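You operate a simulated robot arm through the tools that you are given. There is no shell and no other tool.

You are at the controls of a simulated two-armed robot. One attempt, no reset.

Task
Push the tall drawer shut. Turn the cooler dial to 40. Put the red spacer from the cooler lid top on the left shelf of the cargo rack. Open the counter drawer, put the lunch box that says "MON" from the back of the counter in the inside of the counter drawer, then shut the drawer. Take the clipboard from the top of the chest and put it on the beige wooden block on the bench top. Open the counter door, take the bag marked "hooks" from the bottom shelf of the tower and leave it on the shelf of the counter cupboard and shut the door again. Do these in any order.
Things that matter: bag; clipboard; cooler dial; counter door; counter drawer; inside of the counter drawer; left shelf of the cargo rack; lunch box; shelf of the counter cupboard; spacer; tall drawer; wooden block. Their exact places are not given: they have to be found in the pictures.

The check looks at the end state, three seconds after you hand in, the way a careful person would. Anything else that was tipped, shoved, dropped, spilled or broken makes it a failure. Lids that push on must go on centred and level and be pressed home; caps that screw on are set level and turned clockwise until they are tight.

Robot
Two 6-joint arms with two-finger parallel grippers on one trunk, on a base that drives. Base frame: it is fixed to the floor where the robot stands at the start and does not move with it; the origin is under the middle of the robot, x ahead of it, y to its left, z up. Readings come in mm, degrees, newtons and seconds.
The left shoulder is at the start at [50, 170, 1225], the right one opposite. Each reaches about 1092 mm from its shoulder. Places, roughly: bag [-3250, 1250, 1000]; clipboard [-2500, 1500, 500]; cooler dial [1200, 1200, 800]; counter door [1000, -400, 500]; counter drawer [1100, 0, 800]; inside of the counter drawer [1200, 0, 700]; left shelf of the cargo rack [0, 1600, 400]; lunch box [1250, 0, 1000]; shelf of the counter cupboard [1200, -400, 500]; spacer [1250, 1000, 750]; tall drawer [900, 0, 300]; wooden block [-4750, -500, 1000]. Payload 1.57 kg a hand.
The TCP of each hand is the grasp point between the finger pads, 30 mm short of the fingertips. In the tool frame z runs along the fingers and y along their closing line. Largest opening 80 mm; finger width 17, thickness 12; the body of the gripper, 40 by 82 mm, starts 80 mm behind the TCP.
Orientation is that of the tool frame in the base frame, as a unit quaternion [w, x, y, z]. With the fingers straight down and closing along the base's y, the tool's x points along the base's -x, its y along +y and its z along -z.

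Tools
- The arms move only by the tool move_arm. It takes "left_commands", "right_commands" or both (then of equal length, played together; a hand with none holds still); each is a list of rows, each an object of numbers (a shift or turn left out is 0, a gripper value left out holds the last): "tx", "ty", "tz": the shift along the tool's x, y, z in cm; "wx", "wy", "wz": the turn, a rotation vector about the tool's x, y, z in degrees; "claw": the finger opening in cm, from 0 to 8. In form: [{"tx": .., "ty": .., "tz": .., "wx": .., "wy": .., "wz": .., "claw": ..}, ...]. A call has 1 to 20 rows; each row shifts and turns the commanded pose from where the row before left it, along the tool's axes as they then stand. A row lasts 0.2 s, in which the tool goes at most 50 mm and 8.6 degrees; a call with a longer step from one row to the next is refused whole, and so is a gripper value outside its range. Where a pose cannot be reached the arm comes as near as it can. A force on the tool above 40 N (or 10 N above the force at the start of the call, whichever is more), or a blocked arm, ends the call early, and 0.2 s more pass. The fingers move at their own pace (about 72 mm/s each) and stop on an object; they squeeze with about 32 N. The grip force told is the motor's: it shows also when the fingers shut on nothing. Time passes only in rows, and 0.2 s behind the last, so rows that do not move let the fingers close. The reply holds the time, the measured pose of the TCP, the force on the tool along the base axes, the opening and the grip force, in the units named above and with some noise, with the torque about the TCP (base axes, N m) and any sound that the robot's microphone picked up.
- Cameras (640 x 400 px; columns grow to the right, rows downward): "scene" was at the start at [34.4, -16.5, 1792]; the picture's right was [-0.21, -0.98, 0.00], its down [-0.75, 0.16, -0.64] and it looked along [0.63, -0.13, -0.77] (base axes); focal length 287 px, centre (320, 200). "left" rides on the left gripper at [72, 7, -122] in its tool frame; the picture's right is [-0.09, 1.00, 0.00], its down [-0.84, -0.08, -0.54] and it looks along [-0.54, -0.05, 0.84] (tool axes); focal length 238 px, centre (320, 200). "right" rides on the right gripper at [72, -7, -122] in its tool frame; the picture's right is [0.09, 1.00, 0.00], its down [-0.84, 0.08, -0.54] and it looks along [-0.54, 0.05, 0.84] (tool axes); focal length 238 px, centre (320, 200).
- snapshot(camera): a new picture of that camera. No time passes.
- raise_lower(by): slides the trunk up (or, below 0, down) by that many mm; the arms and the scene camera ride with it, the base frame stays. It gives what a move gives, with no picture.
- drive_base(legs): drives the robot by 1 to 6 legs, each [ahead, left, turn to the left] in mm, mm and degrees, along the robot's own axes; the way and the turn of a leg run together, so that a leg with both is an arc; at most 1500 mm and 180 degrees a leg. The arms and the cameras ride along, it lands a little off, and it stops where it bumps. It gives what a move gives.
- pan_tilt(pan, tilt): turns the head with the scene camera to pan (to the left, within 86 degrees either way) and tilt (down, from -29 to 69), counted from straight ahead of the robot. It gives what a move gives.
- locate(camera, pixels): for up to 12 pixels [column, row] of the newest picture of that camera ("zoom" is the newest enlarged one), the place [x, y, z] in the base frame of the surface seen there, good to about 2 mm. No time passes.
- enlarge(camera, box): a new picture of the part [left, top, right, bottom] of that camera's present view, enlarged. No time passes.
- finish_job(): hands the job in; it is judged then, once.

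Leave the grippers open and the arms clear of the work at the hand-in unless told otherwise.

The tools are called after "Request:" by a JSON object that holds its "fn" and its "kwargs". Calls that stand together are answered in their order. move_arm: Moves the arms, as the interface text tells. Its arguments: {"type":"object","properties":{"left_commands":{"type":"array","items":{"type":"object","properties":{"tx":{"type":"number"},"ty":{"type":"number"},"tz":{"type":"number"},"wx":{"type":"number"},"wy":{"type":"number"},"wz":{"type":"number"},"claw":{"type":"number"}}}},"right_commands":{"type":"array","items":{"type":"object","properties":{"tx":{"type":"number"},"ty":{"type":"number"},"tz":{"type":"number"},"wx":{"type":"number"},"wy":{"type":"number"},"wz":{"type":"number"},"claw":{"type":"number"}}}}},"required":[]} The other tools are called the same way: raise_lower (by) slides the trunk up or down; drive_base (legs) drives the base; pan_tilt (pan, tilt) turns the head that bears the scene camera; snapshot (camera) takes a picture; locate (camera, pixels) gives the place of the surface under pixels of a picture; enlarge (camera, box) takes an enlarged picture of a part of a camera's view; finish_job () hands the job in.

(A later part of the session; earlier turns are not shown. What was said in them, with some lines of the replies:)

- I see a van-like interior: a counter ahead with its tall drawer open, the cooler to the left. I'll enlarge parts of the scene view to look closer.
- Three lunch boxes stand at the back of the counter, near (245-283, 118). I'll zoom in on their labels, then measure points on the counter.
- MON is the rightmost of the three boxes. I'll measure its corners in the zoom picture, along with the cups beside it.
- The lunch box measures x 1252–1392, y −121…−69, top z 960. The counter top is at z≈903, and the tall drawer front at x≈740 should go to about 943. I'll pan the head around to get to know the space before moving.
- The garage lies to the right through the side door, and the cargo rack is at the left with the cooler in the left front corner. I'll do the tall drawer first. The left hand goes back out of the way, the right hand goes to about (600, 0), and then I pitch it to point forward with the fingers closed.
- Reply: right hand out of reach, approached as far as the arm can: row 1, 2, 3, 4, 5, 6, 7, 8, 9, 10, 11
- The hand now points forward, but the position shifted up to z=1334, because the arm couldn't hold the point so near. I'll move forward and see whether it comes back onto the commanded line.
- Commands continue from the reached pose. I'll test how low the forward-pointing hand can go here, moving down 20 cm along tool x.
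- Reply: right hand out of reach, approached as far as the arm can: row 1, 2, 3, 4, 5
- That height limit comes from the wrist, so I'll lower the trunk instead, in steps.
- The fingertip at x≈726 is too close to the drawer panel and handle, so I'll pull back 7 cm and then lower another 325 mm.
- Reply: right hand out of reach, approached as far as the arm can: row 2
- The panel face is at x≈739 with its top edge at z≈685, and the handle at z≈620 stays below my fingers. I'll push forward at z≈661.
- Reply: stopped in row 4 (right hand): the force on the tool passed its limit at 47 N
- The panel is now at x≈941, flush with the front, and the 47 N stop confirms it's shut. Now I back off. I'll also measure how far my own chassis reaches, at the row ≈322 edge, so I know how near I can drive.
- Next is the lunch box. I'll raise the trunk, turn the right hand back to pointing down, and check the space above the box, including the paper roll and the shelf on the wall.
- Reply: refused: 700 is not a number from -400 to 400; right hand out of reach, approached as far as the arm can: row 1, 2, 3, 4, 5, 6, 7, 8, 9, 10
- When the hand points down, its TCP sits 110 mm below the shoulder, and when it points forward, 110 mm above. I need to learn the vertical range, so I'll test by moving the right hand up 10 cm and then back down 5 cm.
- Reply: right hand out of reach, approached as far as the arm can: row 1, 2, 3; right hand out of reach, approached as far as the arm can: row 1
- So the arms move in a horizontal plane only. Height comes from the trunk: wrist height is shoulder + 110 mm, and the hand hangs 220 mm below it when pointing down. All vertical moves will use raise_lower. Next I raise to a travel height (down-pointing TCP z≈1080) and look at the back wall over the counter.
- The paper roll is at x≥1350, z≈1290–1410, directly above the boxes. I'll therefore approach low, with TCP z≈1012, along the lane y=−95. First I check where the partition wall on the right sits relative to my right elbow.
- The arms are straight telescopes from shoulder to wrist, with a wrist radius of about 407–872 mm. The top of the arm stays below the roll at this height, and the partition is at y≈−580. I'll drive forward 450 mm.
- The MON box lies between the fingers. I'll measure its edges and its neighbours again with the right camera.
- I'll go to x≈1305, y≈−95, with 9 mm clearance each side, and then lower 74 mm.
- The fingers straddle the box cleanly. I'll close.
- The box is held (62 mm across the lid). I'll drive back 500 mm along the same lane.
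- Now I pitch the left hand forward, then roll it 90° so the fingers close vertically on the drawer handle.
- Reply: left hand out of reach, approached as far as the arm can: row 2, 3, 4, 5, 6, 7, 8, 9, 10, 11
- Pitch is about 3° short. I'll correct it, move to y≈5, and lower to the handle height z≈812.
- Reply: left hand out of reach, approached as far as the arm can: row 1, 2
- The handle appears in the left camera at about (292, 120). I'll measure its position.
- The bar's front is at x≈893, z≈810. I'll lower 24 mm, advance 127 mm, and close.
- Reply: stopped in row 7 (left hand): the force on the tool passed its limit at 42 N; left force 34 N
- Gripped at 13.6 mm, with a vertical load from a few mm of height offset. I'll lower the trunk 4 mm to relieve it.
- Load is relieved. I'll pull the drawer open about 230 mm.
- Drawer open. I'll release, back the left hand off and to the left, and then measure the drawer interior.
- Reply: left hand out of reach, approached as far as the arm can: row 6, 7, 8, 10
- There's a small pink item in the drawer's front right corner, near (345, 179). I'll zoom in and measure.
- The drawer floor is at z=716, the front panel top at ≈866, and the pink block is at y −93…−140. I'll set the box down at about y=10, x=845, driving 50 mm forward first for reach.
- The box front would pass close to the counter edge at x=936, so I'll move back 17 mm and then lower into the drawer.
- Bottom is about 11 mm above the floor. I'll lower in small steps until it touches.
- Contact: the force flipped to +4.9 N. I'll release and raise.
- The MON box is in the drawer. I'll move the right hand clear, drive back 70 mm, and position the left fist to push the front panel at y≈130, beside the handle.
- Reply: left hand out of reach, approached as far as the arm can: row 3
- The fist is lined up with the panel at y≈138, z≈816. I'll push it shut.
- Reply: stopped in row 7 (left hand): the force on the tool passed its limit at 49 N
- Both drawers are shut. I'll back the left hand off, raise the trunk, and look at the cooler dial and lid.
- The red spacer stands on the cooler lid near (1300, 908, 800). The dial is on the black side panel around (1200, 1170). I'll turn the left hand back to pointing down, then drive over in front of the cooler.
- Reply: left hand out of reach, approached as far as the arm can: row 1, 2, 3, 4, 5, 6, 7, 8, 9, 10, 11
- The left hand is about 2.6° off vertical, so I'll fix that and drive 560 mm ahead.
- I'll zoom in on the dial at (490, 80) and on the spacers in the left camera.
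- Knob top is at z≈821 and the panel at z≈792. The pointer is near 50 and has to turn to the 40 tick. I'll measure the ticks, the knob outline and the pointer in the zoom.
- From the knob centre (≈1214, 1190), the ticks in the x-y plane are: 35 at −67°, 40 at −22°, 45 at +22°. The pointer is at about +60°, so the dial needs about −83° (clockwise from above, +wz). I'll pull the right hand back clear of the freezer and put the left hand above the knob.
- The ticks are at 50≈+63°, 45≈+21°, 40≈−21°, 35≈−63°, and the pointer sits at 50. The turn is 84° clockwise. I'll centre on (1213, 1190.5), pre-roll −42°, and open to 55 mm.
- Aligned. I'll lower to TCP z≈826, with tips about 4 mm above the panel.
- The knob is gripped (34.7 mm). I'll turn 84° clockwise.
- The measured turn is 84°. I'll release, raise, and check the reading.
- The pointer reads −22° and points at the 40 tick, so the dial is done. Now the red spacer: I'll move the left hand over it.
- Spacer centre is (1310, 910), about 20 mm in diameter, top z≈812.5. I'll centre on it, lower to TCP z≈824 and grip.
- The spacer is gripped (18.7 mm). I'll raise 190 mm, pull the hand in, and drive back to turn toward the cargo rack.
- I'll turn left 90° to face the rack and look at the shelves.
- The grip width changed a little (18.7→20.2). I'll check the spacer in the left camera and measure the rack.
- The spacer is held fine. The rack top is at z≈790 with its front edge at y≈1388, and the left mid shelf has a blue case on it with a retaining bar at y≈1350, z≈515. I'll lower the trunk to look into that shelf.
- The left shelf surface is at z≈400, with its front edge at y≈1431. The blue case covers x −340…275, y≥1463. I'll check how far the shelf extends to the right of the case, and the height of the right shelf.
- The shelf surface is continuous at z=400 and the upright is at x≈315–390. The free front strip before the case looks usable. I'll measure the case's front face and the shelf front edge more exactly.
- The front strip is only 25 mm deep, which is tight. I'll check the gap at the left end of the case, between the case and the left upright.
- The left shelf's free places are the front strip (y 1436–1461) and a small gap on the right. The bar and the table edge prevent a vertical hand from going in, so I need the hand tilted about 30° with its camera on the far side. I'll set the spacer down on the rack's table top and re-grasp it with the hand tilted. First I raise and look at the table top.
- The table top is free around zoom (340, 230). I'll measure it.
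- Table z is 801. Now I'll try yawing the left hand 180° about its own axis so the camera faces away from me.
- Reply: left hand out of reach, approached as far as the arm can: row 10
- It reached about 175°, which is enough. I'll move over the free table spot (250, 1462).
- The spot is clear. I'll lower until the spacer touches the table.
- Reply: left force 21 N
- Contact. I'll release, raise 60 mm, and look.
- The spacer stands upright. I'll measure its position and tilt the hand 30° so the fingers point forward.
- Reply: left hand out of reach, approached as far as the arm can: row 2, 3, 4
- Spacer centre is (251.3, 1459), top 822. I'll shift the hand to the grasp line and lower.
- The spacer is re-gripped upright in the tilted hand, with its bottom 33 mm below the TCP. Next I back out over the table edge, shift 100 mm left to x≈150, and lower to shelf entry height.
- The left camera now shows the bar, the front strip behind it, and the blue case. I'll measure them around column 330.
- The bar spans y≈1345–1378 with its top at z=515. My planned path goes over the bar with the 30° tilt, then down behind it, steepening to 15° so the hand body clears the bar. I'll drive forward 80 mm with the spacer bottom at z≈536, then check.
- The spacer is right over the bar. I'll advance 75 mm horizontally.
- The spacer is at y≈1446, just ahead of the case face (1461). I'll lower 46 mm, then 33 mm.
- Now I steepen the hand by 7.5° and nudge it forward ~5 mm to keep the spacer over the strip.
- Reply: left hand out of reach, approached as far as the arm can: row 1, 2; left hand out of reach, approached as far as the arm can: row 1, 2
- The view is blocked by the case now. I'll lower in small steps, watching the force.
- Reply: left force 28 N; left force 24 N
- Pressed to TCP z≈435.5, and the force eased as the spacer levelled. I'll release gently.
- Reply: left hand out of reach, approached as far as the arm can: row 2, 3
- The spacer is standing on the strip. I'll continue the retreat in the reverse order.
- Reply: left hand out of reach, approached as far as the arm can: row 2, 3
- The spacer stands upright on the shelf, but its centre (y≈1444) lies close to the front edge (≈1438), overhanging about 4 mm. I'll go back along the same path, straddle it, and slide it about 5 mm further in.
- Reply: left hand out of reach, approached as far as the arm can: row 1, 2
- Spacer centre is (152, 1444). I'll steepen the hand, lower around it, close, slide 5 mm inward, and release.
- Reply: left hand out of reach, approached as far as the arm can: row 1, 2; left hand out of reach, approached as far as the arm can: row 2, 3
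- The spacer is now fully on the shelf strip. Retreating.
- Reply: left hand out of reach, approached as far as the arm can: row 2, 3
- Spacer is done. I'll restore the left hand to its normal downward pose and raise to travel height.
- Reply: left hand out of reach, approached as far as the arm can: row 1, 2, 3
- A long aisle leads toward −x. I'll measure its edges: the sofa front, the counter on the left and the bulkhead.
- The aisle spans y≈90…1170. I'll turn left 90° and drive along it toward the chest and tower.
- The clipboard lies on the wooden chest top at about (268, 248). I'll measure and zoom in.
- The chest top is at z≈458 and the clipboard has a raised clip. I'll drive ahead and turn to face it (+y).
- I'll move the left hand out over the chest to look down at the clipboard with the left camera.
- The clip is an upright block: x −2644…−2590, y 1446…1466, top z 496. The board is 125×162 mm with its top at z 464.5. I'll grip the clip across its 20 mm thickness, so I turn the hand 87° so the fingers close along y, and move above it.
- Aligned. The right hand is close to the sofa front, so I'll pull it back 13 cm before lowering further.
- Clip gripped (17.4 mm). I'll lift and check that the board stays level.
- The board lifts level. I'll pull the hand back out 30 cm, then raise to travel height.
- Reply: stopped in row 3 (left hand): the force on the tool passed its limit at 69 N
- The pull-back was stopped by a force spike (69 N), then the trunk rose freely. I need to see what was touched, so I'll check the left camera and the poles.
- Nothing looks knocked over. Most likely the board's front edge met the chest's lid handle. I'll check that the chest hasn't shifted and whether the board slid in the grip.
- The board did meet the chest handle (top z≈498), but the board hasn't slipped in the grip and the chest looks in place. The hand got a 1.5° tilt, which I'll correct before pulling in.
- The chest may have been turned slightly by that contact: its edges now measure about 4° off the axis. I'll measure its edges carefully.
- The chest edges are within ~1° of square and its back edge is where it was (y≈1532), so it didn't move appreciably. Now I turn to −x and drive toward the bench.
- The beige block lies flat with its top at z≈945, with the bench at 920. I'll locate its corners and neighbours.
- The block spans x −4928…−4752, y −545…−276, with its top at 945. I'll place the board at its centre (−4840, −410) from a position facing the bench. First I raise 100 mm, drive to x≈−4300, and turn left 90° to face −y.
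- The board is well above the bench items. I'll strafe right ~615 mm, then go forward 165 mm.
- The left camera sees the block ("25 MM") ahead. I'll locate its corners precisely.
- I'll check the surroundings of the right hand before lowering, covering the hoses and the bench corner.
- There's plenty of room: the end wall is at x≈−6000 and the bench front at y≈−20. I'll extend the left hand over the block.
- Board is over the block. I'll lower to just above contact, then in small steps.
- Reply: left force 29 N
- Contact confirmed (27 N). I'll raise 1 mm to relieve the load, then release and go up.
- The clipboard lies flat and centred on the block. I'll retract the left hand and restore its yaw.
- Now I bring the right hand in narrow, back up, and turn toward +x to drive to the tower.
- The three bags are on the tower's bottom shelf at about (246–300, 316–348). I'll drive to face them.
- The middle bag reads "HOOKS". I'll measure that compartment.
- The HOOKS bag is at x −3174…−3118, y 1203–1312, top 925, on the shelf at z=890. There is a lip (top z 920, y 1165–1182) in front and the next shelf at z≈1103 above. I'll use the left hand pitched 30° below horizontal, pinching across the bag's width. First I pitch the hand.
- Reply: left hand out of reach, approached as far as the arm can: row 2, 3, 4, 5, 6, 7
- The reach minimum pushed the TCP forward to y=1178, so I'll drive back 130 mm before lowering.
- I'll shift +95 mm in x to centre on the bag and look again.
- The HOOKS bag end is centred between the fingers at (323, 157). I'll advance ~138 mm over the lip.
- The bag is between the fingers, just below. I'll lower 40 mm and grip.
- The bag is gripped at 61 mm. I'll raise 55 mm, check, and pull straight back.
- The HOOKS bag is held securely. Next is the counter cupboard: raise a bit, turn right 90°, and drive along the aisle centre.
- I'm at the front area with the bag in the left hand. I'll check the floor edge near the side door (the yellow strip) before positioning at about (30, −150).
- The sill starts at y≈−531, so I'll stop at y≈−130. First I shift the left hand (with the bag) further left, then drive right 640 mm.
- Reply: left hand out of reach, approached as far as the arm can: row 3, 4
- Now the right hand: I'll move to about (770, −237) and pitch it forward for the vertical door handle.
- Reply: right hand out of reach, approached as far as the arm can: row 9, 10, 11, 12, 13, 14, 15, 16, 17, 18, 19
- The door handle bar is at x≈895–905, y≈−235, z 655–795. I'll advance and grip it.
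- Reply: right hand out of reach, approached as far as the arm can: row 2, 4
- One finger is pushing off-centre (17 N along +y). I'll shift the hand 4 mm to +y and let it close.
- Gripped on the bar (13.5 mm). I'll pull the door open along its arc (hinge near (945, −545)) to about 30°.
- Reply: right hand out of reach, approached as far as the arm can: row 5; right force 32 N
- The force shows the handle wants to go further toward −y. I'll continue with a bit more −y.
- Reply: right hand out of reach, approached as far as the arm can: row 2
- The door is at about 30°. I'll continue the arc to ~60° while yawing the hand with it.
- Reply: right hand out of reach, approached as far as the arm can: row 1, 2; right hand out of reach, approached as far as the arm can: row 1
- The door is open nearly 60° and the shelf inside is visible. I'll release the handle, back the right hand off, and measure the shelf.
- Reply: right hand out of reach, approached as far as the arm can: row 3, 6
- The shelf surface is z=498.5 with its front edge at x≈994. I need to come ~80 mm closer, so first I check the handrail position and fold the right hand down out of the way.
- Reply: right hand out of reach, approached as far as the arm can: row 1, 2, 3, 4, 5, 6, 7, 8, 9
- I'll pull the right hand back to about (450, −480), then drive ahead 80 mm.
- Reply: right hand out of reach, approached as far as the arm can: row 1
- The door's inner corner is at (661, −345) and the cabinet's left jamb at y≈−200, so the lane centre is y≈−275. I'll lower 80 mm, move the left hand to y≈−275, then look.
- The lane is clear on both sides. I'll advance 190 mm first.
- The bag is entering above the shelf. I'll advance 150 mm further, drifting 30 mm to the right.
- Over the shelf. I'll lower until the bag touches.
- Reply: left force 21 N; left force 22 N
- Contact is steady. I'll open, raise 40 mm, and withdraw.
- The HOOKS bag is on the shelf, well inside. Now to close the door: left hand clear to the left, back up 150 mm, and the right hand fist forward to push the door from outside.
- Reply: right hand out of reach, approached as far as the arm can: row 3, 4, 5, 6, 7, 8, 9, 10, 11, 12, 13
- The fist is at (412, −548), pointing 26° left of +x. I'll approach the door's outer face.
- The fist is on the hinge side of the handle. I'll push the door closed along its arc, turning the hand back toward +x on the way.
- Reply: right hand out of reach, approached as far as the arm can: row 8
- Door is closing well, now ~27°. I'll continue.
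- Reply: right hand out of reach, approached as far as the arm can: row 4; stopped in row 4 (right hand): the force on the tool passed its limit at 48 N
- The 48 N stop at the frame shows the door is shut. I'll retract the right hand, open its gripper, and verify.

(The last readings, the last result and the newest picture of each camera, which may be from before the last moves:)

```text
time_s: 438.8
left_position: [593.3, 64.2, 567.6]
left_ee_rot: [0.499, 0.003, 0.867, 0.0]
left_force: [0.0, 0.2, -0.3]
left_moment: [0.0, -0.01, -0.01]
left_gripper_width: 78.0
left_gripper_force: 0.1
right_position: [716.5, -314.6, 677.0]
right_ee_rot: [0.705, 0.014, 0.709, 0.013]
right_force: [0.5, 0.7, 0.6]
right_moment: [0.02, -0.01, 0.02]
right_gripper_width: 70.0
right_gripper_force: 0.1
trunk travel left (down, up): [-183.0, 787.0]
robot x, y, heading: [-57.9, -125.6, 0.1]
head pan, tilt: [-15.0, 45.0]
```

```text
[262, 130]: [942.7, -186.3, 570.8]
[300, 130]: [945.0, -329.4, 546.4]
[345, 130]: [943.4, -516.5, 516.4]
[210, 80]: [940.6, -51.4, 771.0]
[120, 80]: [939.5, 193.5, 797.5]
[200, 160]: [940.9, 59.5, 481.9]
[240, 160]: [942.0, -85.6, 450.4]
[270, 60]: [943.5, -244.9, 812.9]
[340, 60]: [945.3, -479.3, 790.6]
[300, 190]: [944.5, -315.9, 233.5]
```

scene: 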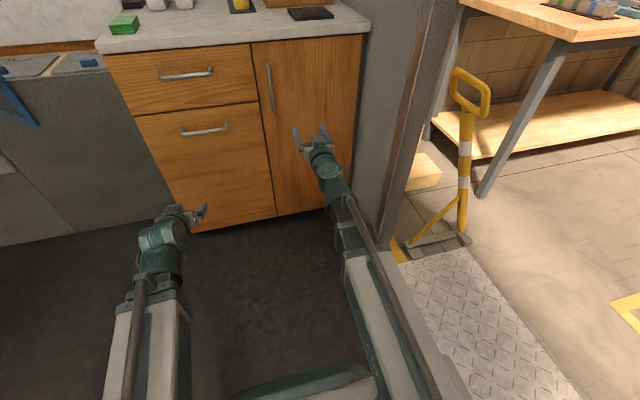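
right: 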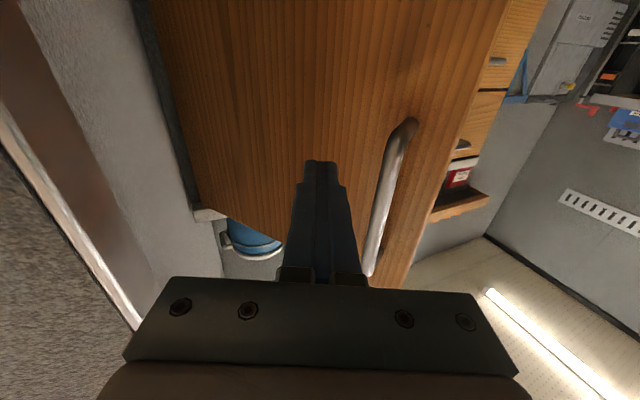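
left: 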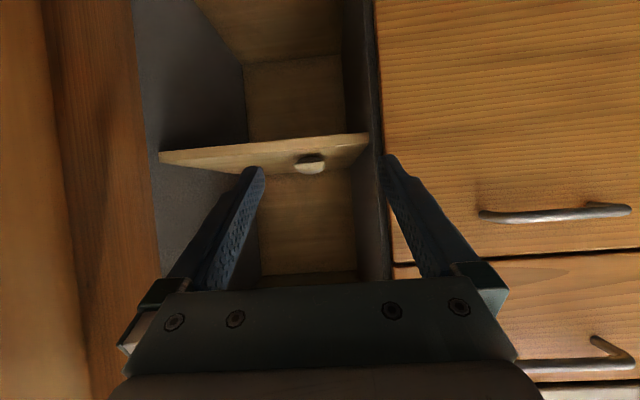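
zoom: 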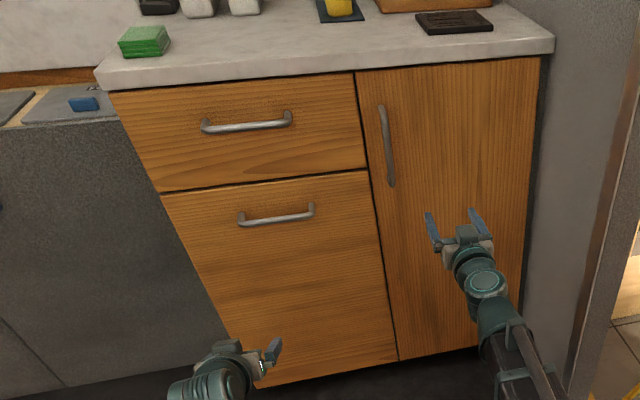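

Drawers and door are all flush (x≈941 and 944). I also worked back from the earlier pictures that the chest corners before and after agree within a few mm, so it didn't move. I'll back away, raise a bit, and take a last look at the rack and cooler.

Request:
{"fn": "drive_base", "kwargs": {"legs": [[-250, 150, 0]]}}

Request:
{"fn": "raise_lower", "kwargs": {"by": 200}}

Request:
{"fn": "pan_tilt", "kwargs": {"pan": 60, "tilt": 25}}

Request:
{"fn": "snapshot", "kwargs": {"camera": "scene"}}

Request:
{"fn": "enlarge", "kwargs": {"camera": "scene", "box": [120, 150, 380, 310]}}

```text
time_s: 440.8
left_position: [342.6, 211.3, 566.7]
left_ee_rot: [0.499, 0.004, 0.867, -0.001]
left_force: [0.4, 0.6, 0.8]
left_moment: [0.0, -0.03, 0.01]
left_gripper_width: 77.8
left_gripper_force: 0.0
right_position: [464.2, -167.4, 676.3]
right_ee_rot: [0.705, 0.015, 0.709, 0.011]
right_force: [0.4, 1.3, 0.2]
right_moment: [-0.03, 0.03, -0.01]
right_gripper_width: 70.0
right_gripper_force: 0.0
trunk travel left (down, up): [-183.0, 787.0]
robot x, y, heading: [-306.8, 22.4, -0.4]
head pan, tilt: [-15.0, 45.0]
```

```text
time_s: 442.9
left_position: [343.0, 211.3, 767.8]
left_ee_rot: [0.499, 0.004, 0.867, 0.0]
left_force: [-0.7, 0.3, -0.2]
left_moment: [-0.01, -0.01, 0.01]
left_gripper_width: 78.2
left_gripper_force: 0.1
right_position: [464.5, -168.3, 876.4]
right_ee_rot: [0.705, 0.015, 0.709, 0.011]
right_force: [-0.6, 0.0, -0.1]
right_moment: [0.01, -0.01, 0.03]
right_gripper_width: 70.1
right_gripper_force: 0.0
trunk travel left (down, up): [-383.0, 587.0]
robot x, y, heading: [-304.0, 21.0, -0.3]
head pan, tilt: [-15.0, 45.0]
```

```text
time_s: 444.4
left_position: [343.9, 211.3, 768.0]
left_ee_rot: [0.5, 0.004, 0.866, -0.001]
left_force: [0.2, 1.0, 0.2]
left_moment: [0.0, 0.01, -0.01]
left_gripper_width: 77.8
left_gripper_force: 0.0
right_position: [464.5, -167.5, 877.1]
right_ee_rot: [0.705, 0.015, 0.709, 0.012]
right_force: [-0.9, -0.1, -0.7]
right_moment: [-0.02, -0.01, -0.02]
right_gripper_width: 70.1
right_gripper_force: 0.0
trunk travel left (down, up): [-383.0, 587.0]
robot x, y, heading: [-304.6, 22.5, -0.5]
head pan, tilt: [60.0, 25.0]
```

```text
taken
```

scene: 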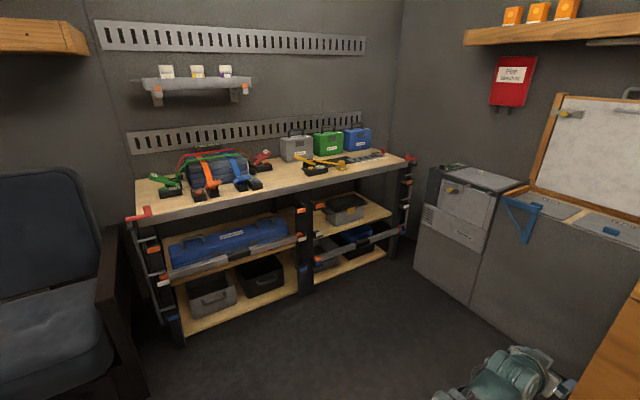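

```text
2.46 times, centred on (250, 230) of scene
```

zoom: 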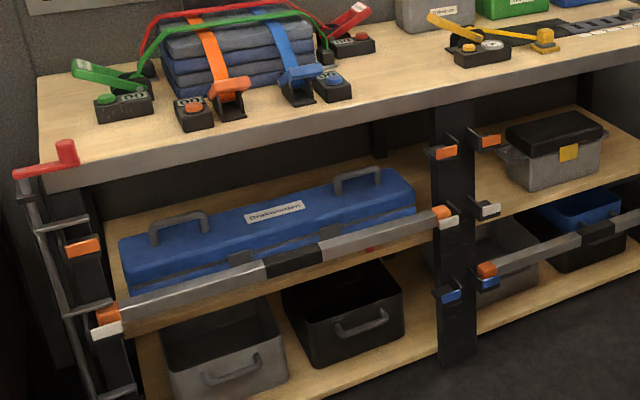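

A bit of red shows at zoom (370, 250), just below the bar. I'll confirm it's the spacer on the shelf.

Request:
{"fn": "locate", "kwargs": {"camera": "zoom", "pixels": [[370, 249], [366, 250], [374, 248]]}}

Request:
{"fn": "enlarge", "kwargs": {"camera": "scene", "box": [250, 230, 300, 265]}}

Request:
{"fn": "pan_tilt", "kwargs": {"pan": 0, "tilt": 35}}

Request:
{"fn": "snapshot", "kwargs": {"camera": "scene"}}

```text
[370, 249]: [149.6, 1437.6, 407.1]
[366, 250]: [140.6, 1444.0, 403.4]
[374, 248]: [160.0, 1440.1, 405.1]
```

```text
11.43 times, centred on (275, 248) of scene
```

zoom: 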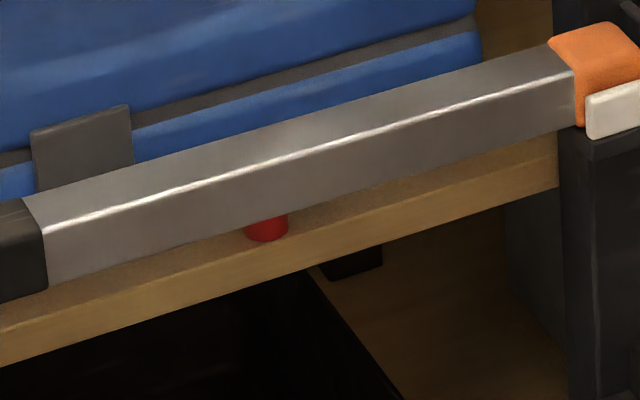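

```text
time_s: 445.7
left_position: [342.8, 210.5, 766.4]
left_ee_rot: [0.499, 0.004, 0.867, -0.001]
left_force: [0.2, 0.0, -0.2]
left_moment: [0.0, 0.0, 0.0]
left_gripper_width: 77.8
left_gripper_force: 0.2
right_position: [464.5, -167.9, 876.6]
right_ee_rot: [0.705, 0.015, 0.709, 0.012]
right_force: [-0.3, -0.3, -0.7]
right_moment: [0.0, -0.02, -0.01]
right_gripper_width: 70.2
right_gripper_force: 0.0
trunk travel left (down, up): [-383.0, 587.0]
robot x, y, heading: [-306.7, 24.0, -0.5]
head pan, tilt: [0.0, 35.0]
```

```text
taken
```

scene: 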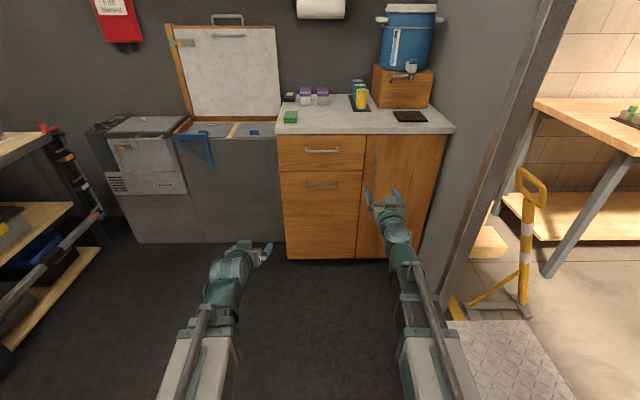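

The spacer stands on the left shelf at (150, ~1448, 400). The drawers and cupboard door are shut, the dial points at 40, the lunch box is in the counter drawer, the clipboard lies on the block, and the HOOKS bag is in the cupboard. The grippers are open and the arms are clear, so I'm handing in.

Request:
{"fn": "finish_job", "kwargs": {}}

```text
The job is handed in.
```

I handed the job in with all six parts done. I don't have the result of the check.

| Part | How it ended |
|---|---|
| Tall drawer | Pushed shut, front flush with the counter. |
| Cooler dial | Pointer on the 40 mark. |
| Red spacer | Standing on the left shelf of the cargo rack. |
| Lunch box "MON" | Inside the counter drawer, and the drawer is shut. |
| Clipboard | Lying flat and centred on the beige block on the bench. |
| "Hooks" bag | On the cupboard shelf, well inside, and the door is shut. |

- **Spacer position:** it is on the narrow strip in front of the blue case, because the case fills most of that shelf. I set it down on the rack's table top for a moment to re-grip it, then nudged it inward so it no longer overhangs the edge.
- **Chest handle:** when I pulled the clipboard away, its edge caught the chest's lid handle and the force spiked briefly. From the pictures before and after, the chest corners match within a few millimetres and the clipboard did not slip, but I did not go back to look again.

Both grippers are open and the arms are clear.
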